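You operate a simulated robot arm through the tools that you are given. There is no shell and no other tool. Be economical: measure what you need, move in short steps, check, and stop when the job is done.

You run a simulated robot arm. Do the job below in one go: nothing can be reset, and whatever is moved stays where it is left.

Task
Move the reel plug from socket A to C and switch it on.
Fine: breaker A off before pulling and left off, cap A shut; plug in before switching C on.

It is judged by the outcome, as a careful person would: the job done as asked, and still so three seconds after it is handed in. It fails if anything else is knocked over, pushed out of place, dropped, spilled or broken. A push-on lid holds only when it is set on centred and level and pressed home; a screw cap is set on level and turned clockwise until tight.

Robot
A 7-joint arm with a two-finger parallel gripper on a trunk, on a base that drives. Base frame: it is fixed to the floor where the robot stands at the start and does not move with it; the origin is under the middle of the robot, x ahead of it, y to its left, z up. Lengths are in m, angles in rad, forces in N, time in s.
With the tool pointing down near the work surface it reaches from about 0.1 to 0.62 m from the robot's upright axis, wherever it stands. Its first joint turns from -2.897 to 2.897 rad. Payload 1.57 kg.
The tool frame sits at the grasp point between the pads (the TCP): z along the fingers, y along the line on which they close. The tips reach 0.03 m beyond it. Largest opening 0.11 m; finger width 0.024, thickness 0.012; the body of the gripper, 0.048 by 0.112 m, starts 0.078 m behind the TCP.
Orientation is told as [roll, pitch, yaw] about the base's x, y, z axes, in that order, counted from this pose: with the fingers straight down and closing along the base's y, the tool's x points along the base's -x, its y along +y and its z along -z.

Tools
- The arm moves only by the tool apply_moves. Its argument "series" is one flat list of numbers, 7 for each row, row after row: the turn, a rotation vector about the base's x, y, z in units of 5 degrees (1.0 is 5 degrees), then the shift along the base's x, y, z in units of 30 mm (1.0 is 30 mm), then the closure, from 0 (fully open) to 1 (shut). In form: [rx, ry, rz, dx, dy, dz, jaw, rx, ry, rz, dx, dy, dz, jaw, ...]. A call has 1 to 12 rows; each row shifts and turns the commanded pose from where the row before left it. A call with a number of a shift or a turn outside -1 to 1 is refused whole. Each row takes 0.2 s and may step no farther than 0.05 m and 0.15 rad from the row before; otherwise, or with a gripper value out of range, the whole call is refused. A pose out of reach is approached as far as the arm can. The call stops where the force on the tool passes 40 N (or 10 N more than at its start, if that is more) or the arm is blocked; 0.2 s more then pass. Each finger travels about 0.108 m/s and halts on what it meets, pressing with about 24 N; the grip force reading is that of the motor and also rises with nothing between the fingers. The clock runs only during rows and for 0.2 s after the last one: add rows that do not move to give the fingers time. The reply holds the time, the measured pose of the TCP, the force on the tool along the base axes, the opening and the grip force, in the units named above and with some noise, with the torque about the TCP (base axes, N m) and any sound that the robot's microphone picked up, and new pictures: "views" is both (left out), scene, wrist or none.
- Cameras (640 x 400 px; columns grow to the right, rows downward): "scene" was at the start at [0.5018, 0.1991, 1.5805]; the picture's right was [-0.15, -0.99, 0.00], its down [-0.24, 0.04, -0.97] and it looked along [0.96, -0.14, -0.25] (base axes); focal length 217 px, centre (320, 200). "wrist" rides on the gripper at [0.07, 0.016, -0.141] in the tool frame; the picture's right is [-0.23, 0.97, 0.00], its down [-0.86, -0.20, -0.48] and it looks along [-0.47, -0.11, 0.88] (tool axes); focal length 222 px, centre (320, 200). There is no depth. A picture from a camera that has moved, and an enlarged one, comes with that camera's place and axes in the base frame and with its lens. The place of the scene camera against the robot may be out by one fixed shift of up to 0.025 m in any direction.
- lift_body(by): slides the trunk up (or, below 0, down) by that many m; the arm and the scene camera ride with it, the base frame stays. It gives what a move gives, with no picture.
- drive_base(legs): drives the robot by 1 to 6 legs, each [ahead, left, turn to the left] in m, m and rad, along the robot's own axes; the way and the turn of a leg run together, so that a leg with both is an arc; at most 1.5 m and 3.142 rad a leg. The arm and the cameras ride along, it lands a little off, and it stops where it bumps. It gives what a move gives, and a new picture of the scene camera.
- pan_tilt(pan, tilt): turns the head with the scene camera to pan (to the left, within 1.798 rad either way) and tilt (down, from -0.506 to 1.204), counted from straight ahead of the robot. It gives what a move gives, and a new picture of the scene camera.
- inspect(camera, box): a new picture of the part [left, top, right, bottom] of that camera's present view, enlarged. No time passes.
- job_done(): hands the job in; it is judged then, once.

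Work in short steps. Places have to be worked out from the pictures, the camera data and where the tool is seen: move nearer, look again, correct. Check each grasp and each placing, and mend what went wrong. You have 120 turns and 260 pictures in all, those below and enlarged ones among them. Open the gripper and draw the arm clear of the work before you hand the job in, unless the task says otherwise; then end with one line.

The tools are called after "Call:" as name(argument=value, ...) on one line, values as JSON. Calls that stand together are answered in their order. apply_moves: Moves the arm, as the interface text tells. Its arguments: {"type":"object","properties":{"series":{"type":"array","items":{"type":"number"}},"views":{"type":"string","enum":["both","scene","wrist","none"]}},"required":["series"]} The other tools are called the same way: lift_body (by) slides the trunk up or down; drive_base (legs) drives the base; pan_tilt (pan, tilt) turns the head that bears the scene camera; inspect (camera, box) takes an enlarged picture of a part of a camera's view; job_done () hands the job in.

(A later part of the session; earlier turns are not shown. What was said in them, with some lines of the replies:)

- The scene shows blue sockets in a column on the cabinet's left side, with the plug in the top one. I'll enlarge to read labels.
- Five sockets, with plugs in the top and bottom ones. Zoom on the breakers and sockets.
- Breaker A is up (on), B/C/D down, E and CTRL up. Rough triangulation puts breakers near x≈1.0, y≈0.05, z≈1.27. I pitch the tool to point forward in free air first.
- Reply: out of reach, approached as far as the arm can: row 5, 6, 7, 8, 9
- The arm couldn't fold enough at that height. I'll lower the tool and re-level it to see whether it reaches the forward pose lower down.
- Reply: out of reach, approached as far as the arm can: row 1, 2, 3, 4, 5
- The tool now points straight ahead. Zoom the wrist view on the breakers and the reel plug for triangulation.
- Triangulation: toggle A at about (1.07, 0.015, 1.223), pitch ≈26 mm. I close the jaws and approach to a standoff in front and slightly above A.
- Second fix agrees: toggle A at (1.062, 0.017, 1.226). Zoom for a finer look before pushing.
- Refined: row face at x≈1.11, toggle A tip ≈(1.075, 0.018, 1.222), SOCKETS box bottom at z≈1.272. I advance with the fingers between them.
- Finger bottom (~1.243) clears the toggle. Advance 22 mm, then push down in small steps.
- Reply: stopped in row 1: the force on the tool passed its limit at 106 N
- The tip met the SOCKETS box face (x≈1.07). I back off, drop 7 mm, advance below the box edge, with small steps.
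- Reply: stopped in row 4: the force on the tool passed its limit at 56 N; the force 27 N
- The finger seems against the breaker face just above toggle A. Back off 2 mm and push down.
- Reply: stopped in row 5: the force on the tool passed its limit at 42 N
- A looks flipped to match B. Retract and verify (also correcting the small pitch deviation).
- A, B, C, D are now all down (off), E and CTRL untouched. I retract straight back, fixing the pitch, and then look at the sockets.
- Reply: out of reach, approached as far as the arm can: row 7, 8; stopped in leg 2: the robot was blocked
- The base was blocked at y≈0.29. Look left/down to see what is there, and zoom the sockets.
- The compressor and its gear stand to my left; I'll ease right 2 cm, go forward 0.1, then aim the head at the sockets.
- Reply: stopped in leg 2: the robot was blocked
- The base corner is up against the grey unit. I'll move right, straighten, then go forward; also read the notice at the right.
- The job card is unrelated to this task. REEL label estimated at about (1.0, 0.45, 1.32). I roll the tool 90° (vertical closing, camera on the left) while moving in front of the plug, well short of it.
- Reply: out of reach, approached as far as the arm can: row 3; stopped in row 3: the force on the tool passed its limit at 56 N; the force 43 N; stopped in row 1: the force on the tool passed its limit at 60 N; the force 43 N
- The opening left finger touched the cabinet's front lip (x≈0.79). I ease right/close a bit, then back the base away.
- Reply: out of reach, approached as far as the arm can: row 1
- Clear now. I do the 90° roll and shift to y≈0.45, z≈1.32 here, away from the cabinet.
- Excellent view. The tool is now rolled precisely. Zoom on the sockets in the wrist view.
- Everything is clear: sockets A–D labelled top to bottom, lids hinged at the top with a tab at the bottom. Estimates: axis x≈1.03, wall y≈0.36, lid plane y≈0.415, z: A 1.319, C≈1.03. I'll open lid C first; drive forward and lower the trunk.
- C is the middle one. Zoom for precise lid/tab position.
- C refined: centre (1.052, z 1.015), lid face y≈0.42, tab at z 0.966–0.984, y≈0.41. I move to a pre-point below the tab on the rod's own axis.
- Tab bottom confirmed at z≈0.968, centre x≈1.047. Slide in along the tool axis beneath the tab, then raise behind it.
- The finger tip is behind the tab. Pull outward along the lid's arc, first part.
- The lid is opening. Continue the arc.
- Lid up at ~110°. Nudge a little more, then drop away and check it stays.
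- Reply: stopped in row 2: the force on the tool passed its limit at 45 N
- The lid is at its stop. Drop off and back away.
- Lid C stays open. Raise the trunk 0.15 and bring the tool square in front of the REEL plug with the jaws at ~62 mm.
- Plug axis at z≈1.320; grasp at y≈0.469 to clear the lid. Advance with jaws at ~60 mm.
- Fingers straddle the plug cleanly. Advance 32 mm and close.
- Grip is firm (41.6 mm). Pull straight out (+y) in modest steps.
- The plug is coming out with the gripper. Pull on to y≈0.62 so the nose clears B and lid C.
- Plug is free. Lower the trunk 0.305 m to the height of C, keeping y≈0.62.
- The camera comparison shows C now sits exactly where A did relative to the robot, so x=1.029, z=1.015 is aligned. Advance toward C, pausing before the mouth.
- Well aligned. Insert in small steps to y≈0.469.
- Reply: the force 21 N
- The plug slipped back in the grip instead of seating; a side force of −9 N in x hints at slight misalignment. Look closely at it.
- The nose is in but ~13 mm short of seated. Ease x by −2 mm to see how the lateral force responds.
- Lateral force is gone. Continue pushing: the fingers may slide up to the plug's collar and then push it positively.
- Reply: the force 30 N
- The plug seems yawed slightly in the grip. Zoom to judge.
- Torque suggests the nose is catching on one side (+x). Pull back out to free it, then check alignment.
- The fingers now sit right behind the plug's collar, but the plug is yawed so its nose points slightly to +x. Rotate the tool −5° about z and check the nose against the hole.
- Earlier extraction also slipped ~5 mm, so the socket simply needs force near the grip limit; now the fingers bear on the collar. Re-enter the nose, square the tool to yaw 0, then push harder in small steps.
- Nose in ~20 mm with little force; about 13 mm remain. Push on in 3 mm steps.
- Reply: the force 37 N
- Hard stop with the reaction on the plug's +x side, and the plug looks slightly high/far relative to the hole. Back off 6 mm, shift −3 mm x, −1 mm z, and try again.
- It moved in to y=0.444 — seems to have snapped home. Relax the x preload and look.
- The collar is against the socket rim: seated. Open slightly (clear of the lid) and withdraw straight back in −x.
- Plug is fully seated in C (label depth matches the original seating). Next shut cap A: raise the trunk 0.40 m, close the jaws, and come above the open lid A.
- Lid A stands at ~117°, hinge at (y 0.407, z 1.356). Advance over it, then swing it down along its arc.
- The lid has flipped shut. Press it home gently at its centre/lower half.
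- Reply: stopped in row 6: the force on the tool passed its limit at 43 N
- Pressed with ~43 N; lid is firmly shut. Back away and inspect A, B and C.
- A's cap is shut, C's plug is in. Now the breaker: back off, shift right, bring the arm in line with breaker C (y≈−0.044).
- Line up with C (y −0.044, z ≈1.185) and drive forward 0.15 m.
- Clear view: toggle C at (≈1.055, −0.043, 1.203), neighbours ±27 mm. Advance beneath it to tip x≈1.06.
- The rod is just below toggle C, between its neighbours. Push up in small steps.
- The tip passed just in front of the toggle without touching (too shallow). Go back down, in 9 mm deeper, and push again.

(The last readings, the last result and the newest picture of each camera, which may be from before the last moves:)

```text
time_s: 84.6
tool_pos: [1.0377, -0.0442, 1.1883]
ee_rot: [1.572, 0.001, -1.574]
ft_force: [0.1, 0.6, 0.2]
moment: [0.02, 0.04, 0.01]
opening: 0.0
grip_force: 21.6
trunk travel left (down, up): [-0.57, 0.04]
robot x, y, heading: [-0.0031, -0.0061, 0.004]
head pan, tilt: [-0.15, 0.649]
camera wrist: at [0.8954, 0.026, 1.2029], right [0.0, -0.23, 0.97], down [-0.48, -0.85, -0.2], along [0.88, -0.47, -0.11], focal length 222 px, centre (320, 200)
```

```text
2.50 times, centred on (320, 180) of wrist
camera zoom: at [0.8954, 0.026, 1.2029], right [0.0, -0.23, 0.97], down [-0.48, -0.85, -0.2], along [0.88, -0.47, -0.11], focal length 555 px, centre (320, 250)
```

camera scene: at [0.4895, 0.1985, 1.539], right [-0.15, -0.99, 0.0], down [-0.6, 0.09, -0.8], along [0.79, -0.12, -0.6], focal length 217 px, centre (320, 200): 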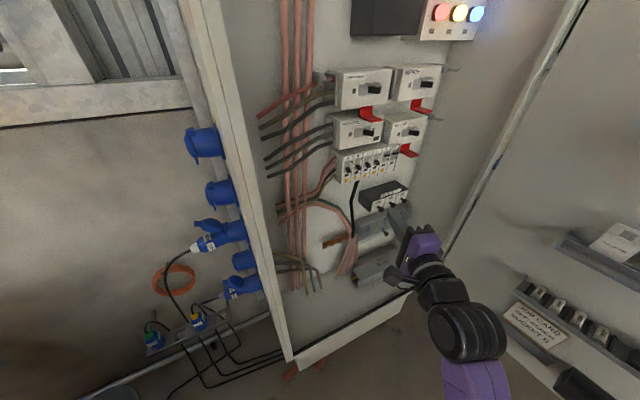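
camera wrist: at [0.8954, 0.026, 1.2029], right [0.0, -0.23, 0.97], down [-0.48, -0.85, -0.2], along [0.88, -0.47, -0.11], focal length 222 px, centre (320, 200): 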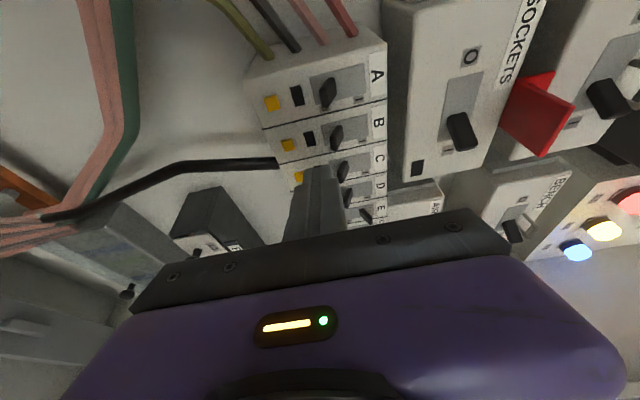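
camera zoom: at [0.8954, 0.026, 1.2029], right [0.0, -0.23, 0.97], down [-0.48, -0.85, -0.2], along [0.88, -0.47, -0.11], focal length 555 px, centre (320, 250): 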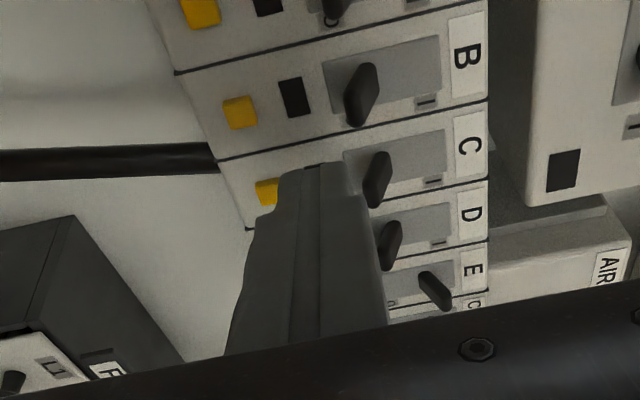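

Still no face contact; tip overlaps the toggle's root depth. Push up now.

Call:
apply_moves(series=[0, 0, 0, 0.05, 0, 0.3, 1, 0, 0, 0, 0, 0, 0.3, 1, 0, 0, 0, 0, 0, 0.25, 1], views="wrist")

Call:
inspect(camera="wrist", box=[220, 100, 420, 260])

```text
time_s: 85.4
tool_pos: [1.0377, -0.0438, 1.2135]
ee_rot: [1.572, 0.004, -1.575]
ft_force: [0.2, 0.4, -0.2]
moment: [-0.05, -0.02, -0.02]
opening: 0.0001
grip_force: 21.0
trunk travel left (down, up): [-0.57, 0.04]
robot x, y, heading: [-0.002, -0.0004, 0.003]
head pan, tilt: [-0.15, 0.649]
camera wrist: at [0.8969, 0.026, 1.2289], right [0.0, -0.23, 0.97], down [-0.48, -0.85, -0.2], along [0.88, -0.47, -0.11], focal length 222 px, centre (320, 200)
```

wrist: 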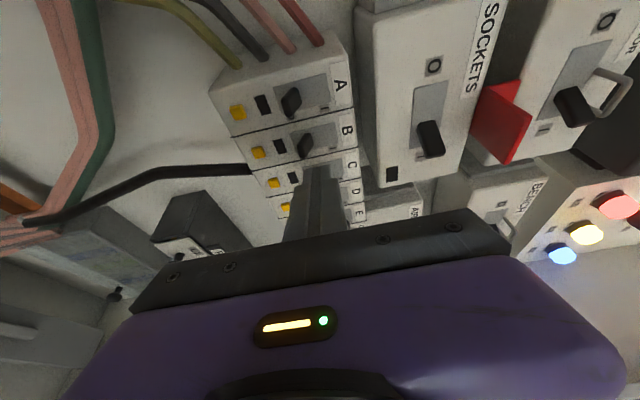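

```text
2.50 times, centred on (320, 180) of wrist
camera zoom: at [0.8969, 0.026, 1.2289], right [0.0, -0.23, 0.97], down [-0.48, -0.85, -0.2], along [0.88, -0.47, -0.11], focal length 555 px, centre (320, 250)
```

zoom: 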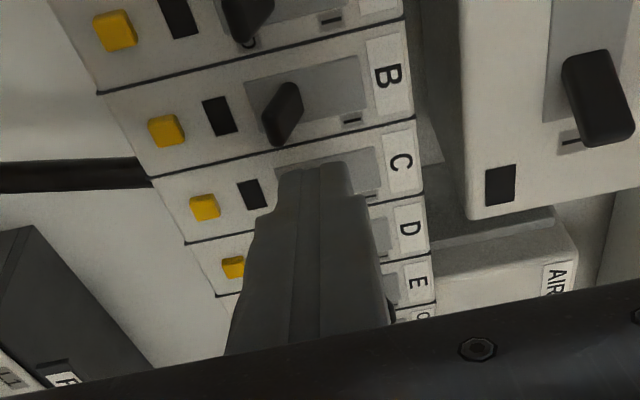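

No residual force; the toggle is hidden behind the finger. Back out and look.

Call:
apply_moves(series=[0, 0, 0, -0.6, 0, 0, 1, 0, 0, 0, -0.9, 0, 0, 1, 0, 0, 0, -0.9, 0, -0.9, 1], views="wrist")

Call:
inspect(camera="wrist", box=[220, 60, 420, 220])

```text
time_s: 86.2
tool_pos: [0.9662, -0.044, 1.1858]
ee_rot: [1.573, 0.001, -1.573]
ft_force: [0.9, 0.3, 0.0]
moment: [-0.01, 0.03, -0.02]
opening: 0.0
grip_force: 21.9
trunk travel left (down, up): [-0.57, 0.04]
robot x, y, heading: [-0.0035, -0.004, 0.001]
head pan, tilt: [-0.15, 0.649]
camera wrist: at [0.8245, 0.0265, 1.2013], right [0.0, -0.23, 0.97], down [-0.48, -0.85, -0.2], along [0.88, -0.47, -0.11], focal length 222 px, centre (320, 200)
```

wrist: 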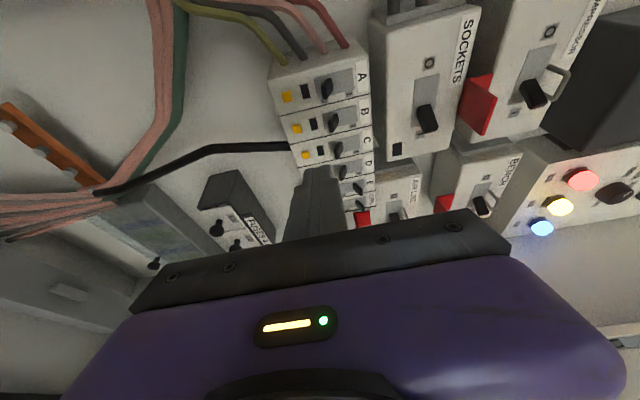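

```text
2.50 times, centred on (320, 140) of wrist
camera zoom: at [0.8245, 0.0265, 1.2013], right [0.0, -0.23, 0.97], down [-0.48, -0.85, -0.2], along [0.88, -0.47, -0.11], focal length 555 px, centre (320, 350)
```

zoom: 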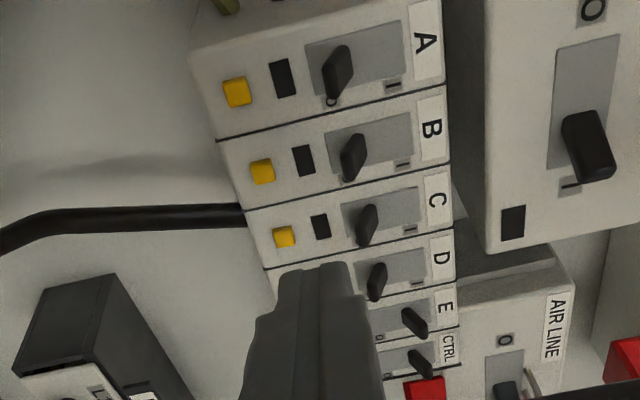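

C is still off: the row face is deeper (~1.10) than the SOCKETS face, so go deeper, tip to x≈1.083, then push up.

Call:
apply_moves(series=[0, 0, 0, 0.9, 0, -0.1, 1, 0, 0, 0, 0.9, 0, 0, 1, 0, 0, 0, 0.6, 0, 0, 1, 0, 0, 0, 0.3, 0, 0, 1, 0, 0, 0, 0.2, 0, 0, 1], views="wrist")

Call:
inspect(camera="wrist", box=[220, 100, 420, 260])

```text
time_s: 87.4
tool_pos: [1.0518, -0.0435, 1.1829]
ee_rot: [1.574, 0.0, -1.572]
ft_force: [0.7, -0.4, -0.3]
moment: [-0.02, 0.02, -0.01]
opening: 0.0001
grip_force: 21.8
trunk travel left (down, up): [-0.57, 0.04]
robot x, y, heading: [-0.0064, -0.0026, 0.004]
head pan, tilt: [-0.15, 0.649]
camera wrist: at [0.9114, 0.0258, 1.1988], right [0.0, -0.23, 0.97], down [-0.48, -0.85, -0.2], along [0.88, -0.47, -0.11], focal length 222 px, centre (320, 200)
```

wrist: 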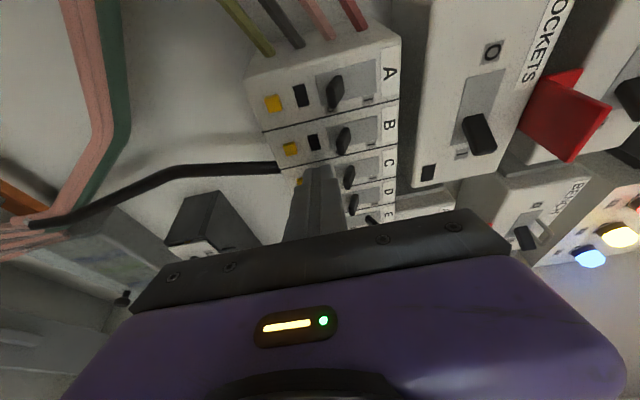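

```text
2.50 times, centred on (320, 180) of wrist
camera zoom: at [0.9114, 0.0258, 1.1988], right [0.0, -0.23, 0.97], down [-0.48, -0.85, -0.2], along [0.88, -0.47, -0.11], focal length 555 px, centre (320, 250)
```

zoom: 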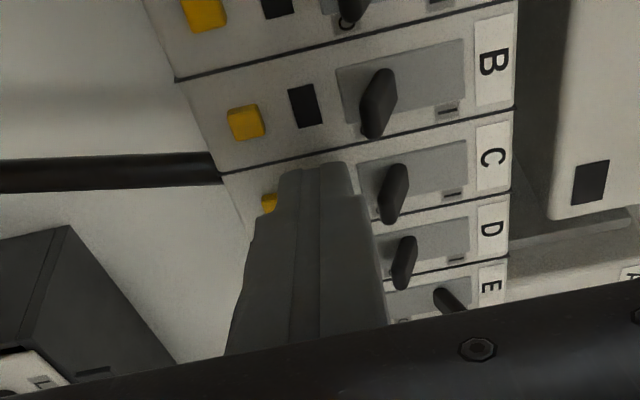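

Slight y correction (−4 mm) for the greater depth, then push up.

Call:
apply_moves(series=[0, 0, 0, 0, -0.13, 0, 1, 0, 0, 0, 0, 0, 0.3, 1, 0, 0, 0, 0, 0, 0.3, 1, 0, 0, 0, 0, 0, 0.3, 1, 0, 0, 0, 0, 0, 0.15, 1], views="wrist")

Call:
inspect(camera="wrist", box=[220, 100, 420, 260])

```text
time_s: 88.6
tool_pos: [1.0522, -0.0476, 1.2107]
ee_rot: [1.569, 0.0, -1.573]
ft_force: [-7.9, 2.0, -11.4]
moment: [-0.06, 0.24, 0.07]
opening: 0.0
grip_force: 21.7
trunk travel left (down, up): [-0.57, 0.04]
robot x, y, heading: [-0.0049, -0.0039, 0.004]
head pan, tilt: [-0.15, 0.649]
camera wrist: at [0.9118, 0.0221, 1.2277], right [0.0, -0.23, 0.97], down [-0.48, -0.85, -0.2], along [0.88, -0.47, -0.11], focal length 222 px, centre (320, 200)
```

wrist: 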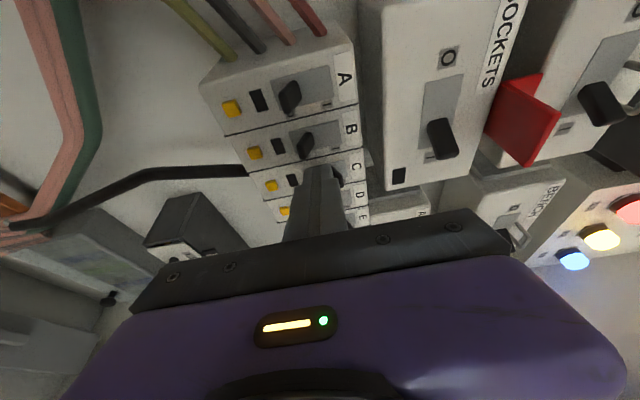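

```text
2.50 times, centred on (320, 180) of wrist
camera zoom: at [0.9118, 0.0221, 1.2277], right [0.0, -0.23, 0.97], down [-0.48, -0.85, -0.2], along [0.88, -0.47, -0.11], focal length 555 px, centre (320, 250)
```

zoom: 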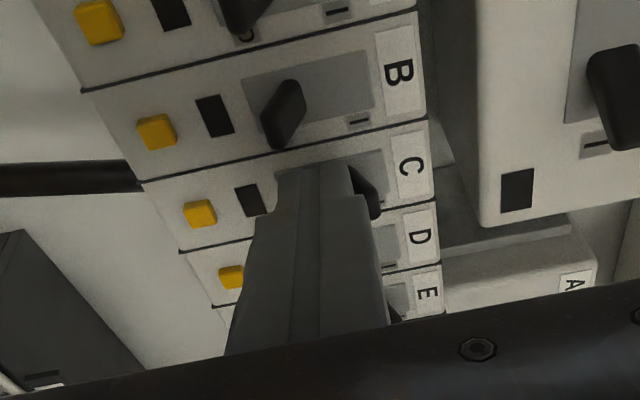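

Toggle C has moved to the up side. Back off and verify C and D.

Call:
apply_moves(series=[0, 0, 0, 0, 0, 0.1, 1, 0, 0, 0, 0, 0, -0.4, 1, 0, 0, 0, -0.9, 0, -0.6, 1, 0, 0, 0, -0.9, 0, 0, 1, 0, 0, 0, -0.9, 0, 0, 1], views="wrist")

Call:
inspect(camera="wrist", box=[220, 60, 420, 220])

```text
time_s: 89.8
tool_pos: [0.9709, -0.048, 1.1876]
ee_rot: [1.574, 0.002, -1.573]
ft_force: [0.3, 0.3, 0.9]
moment: [0.0, 0.04, 0.01]
opening: 0.0
grip_force: 21.6
trunk travel left (down, up): [-0.57, 0.04]
robot x, y, heading: [-0.0051, -0.0086, 0.005]
head pan, tilt: [-0.15, 0.649]
camera wrist: at [0.8301, 0.0214, 1.2037], right [0.0, -0.23, 0.97], down [-0.48, -0.85, -0.2], along [0.88, -0.47, -0.11], focal length 222 px, centre (320, 200)
```

wrist: 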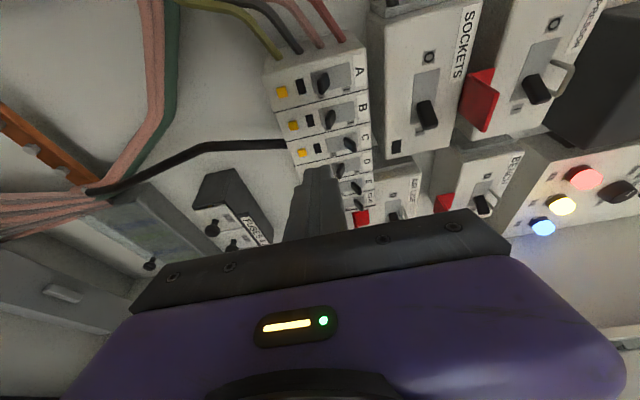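

```text
2.50 times, centred on (320, 140) of wrist
camera zoom: at [0.8301, 0.0214, 1.2037], right [0.0, -0.23, 0.97], down [-0.48, -0.85, -0.2], along [0.88, -0.47, -0.11], focal length 555 px, centre (320, 350)
```

zoom: 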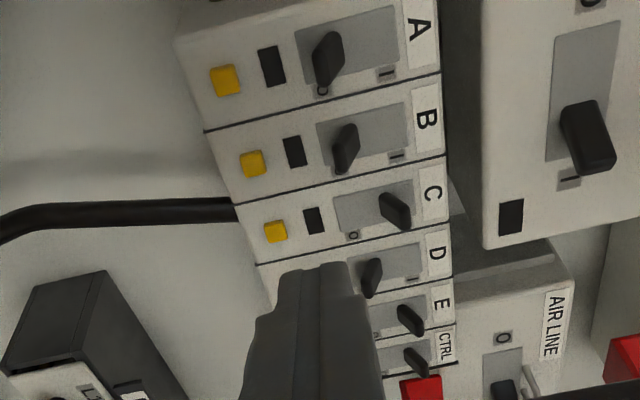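

C is on; A, B, D off; E and CTRL on. Retract out of the cabinet with the gripper open and check the sockets' indicator.

Call:
apply_moves(series=[0, 0, 0, -0.9, 0, 0, 1, 0, 0, 0, -0.9, 0, 0, 1, 0, 0, 0, -0.9, 0, 0, 1, 0, 0, 0, -0.9, 0, 0, 0.5, 0, 0, 0, -0.9, 0, 0, 0.5, 0, 0, 0, -0.5, 0, 0, 0.2], views="none")

Call:
drive_base(legs=[[-0.15, 0, 0], [0, 0.16, 0]])

Call:
inspect(camera="scene", box=[230, 80, 330, 290])

```text
time_s: 91.2
tool_pos: [0.8219, -0.0473, 1.1881]
ee_rot: [1.574, 0.0, -1.574]
ft_force: [-0.1, -0.3, -0.4]
moment: [-0.01, 0.02, -0.03]
opening: 0.0882
grip_force: 0.1
trunk travel left (down, up): [-0.57, 0.04]
robot x, y, heading: [-0.0046, -0.0012, 0.007]
head pan, tilt: [-0.15, 0.649]
```

```text
time_s: 93.6
tool_pos: [0.6716, 0.1108, 1.1873]
ee_rot: [1.573, 0.0, -1.576]
ft_force: [0.2, -0.3, 0.0]
moment: [-0.02, -0.02, 0.02]
opening: 0.0878
grip_force: 0.0
trunk travel left (down, up): [-0.57, 0.04]
robot x, y, heading: [-0.1564, 0.1599, -0.001]
head pan, tilt: [-0.15, 0.649]
camera scene: at [0.34, 0.3581, 1.5389], right [-0.15, -0.99, 0.0], down [-0.6, 0.09, -0.8], along [0.79, -0.12, -0.6], focal length 217 px, centre (320, 200)
```

scene: 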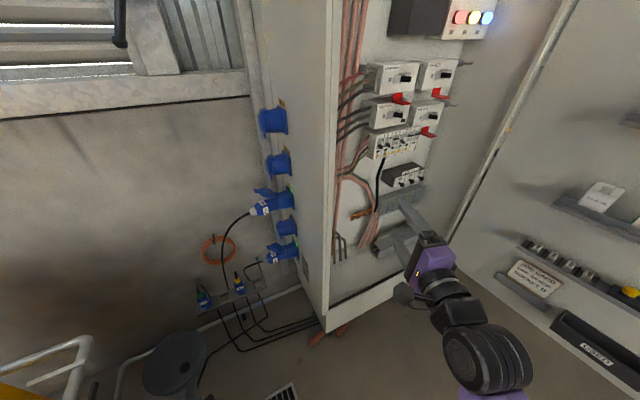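

```text
1.90 times, centred on (280, 185) of scene
camera zoom: at [0.34, 0.3581, 1.5389], right [-0.15, -0.99, 0.0], down [-0.6, 0.09, -0.8], along [0.79, -0.12, -0.6], focal length 413 px, centre (396, 229)
```

zoom: 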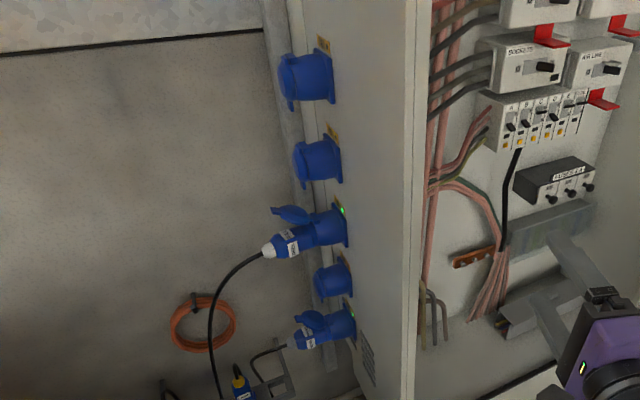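

Socket C's lamp is green, the plug is seated, cap A is shut, the gripper is open and the arm is clear of the work. Handing in.

Call:
job_done()

```text
The job is handed in.
```

The reel plug is now in socket C and switched on, with C's lamp green; breaker A was switched off before pulling and left off, cap A is shut, and C was switched on only after the plug was in. The base bumped into something near the compressor twice while I was positioning; I saw nothing out of place afterwards, but I did not check closely.
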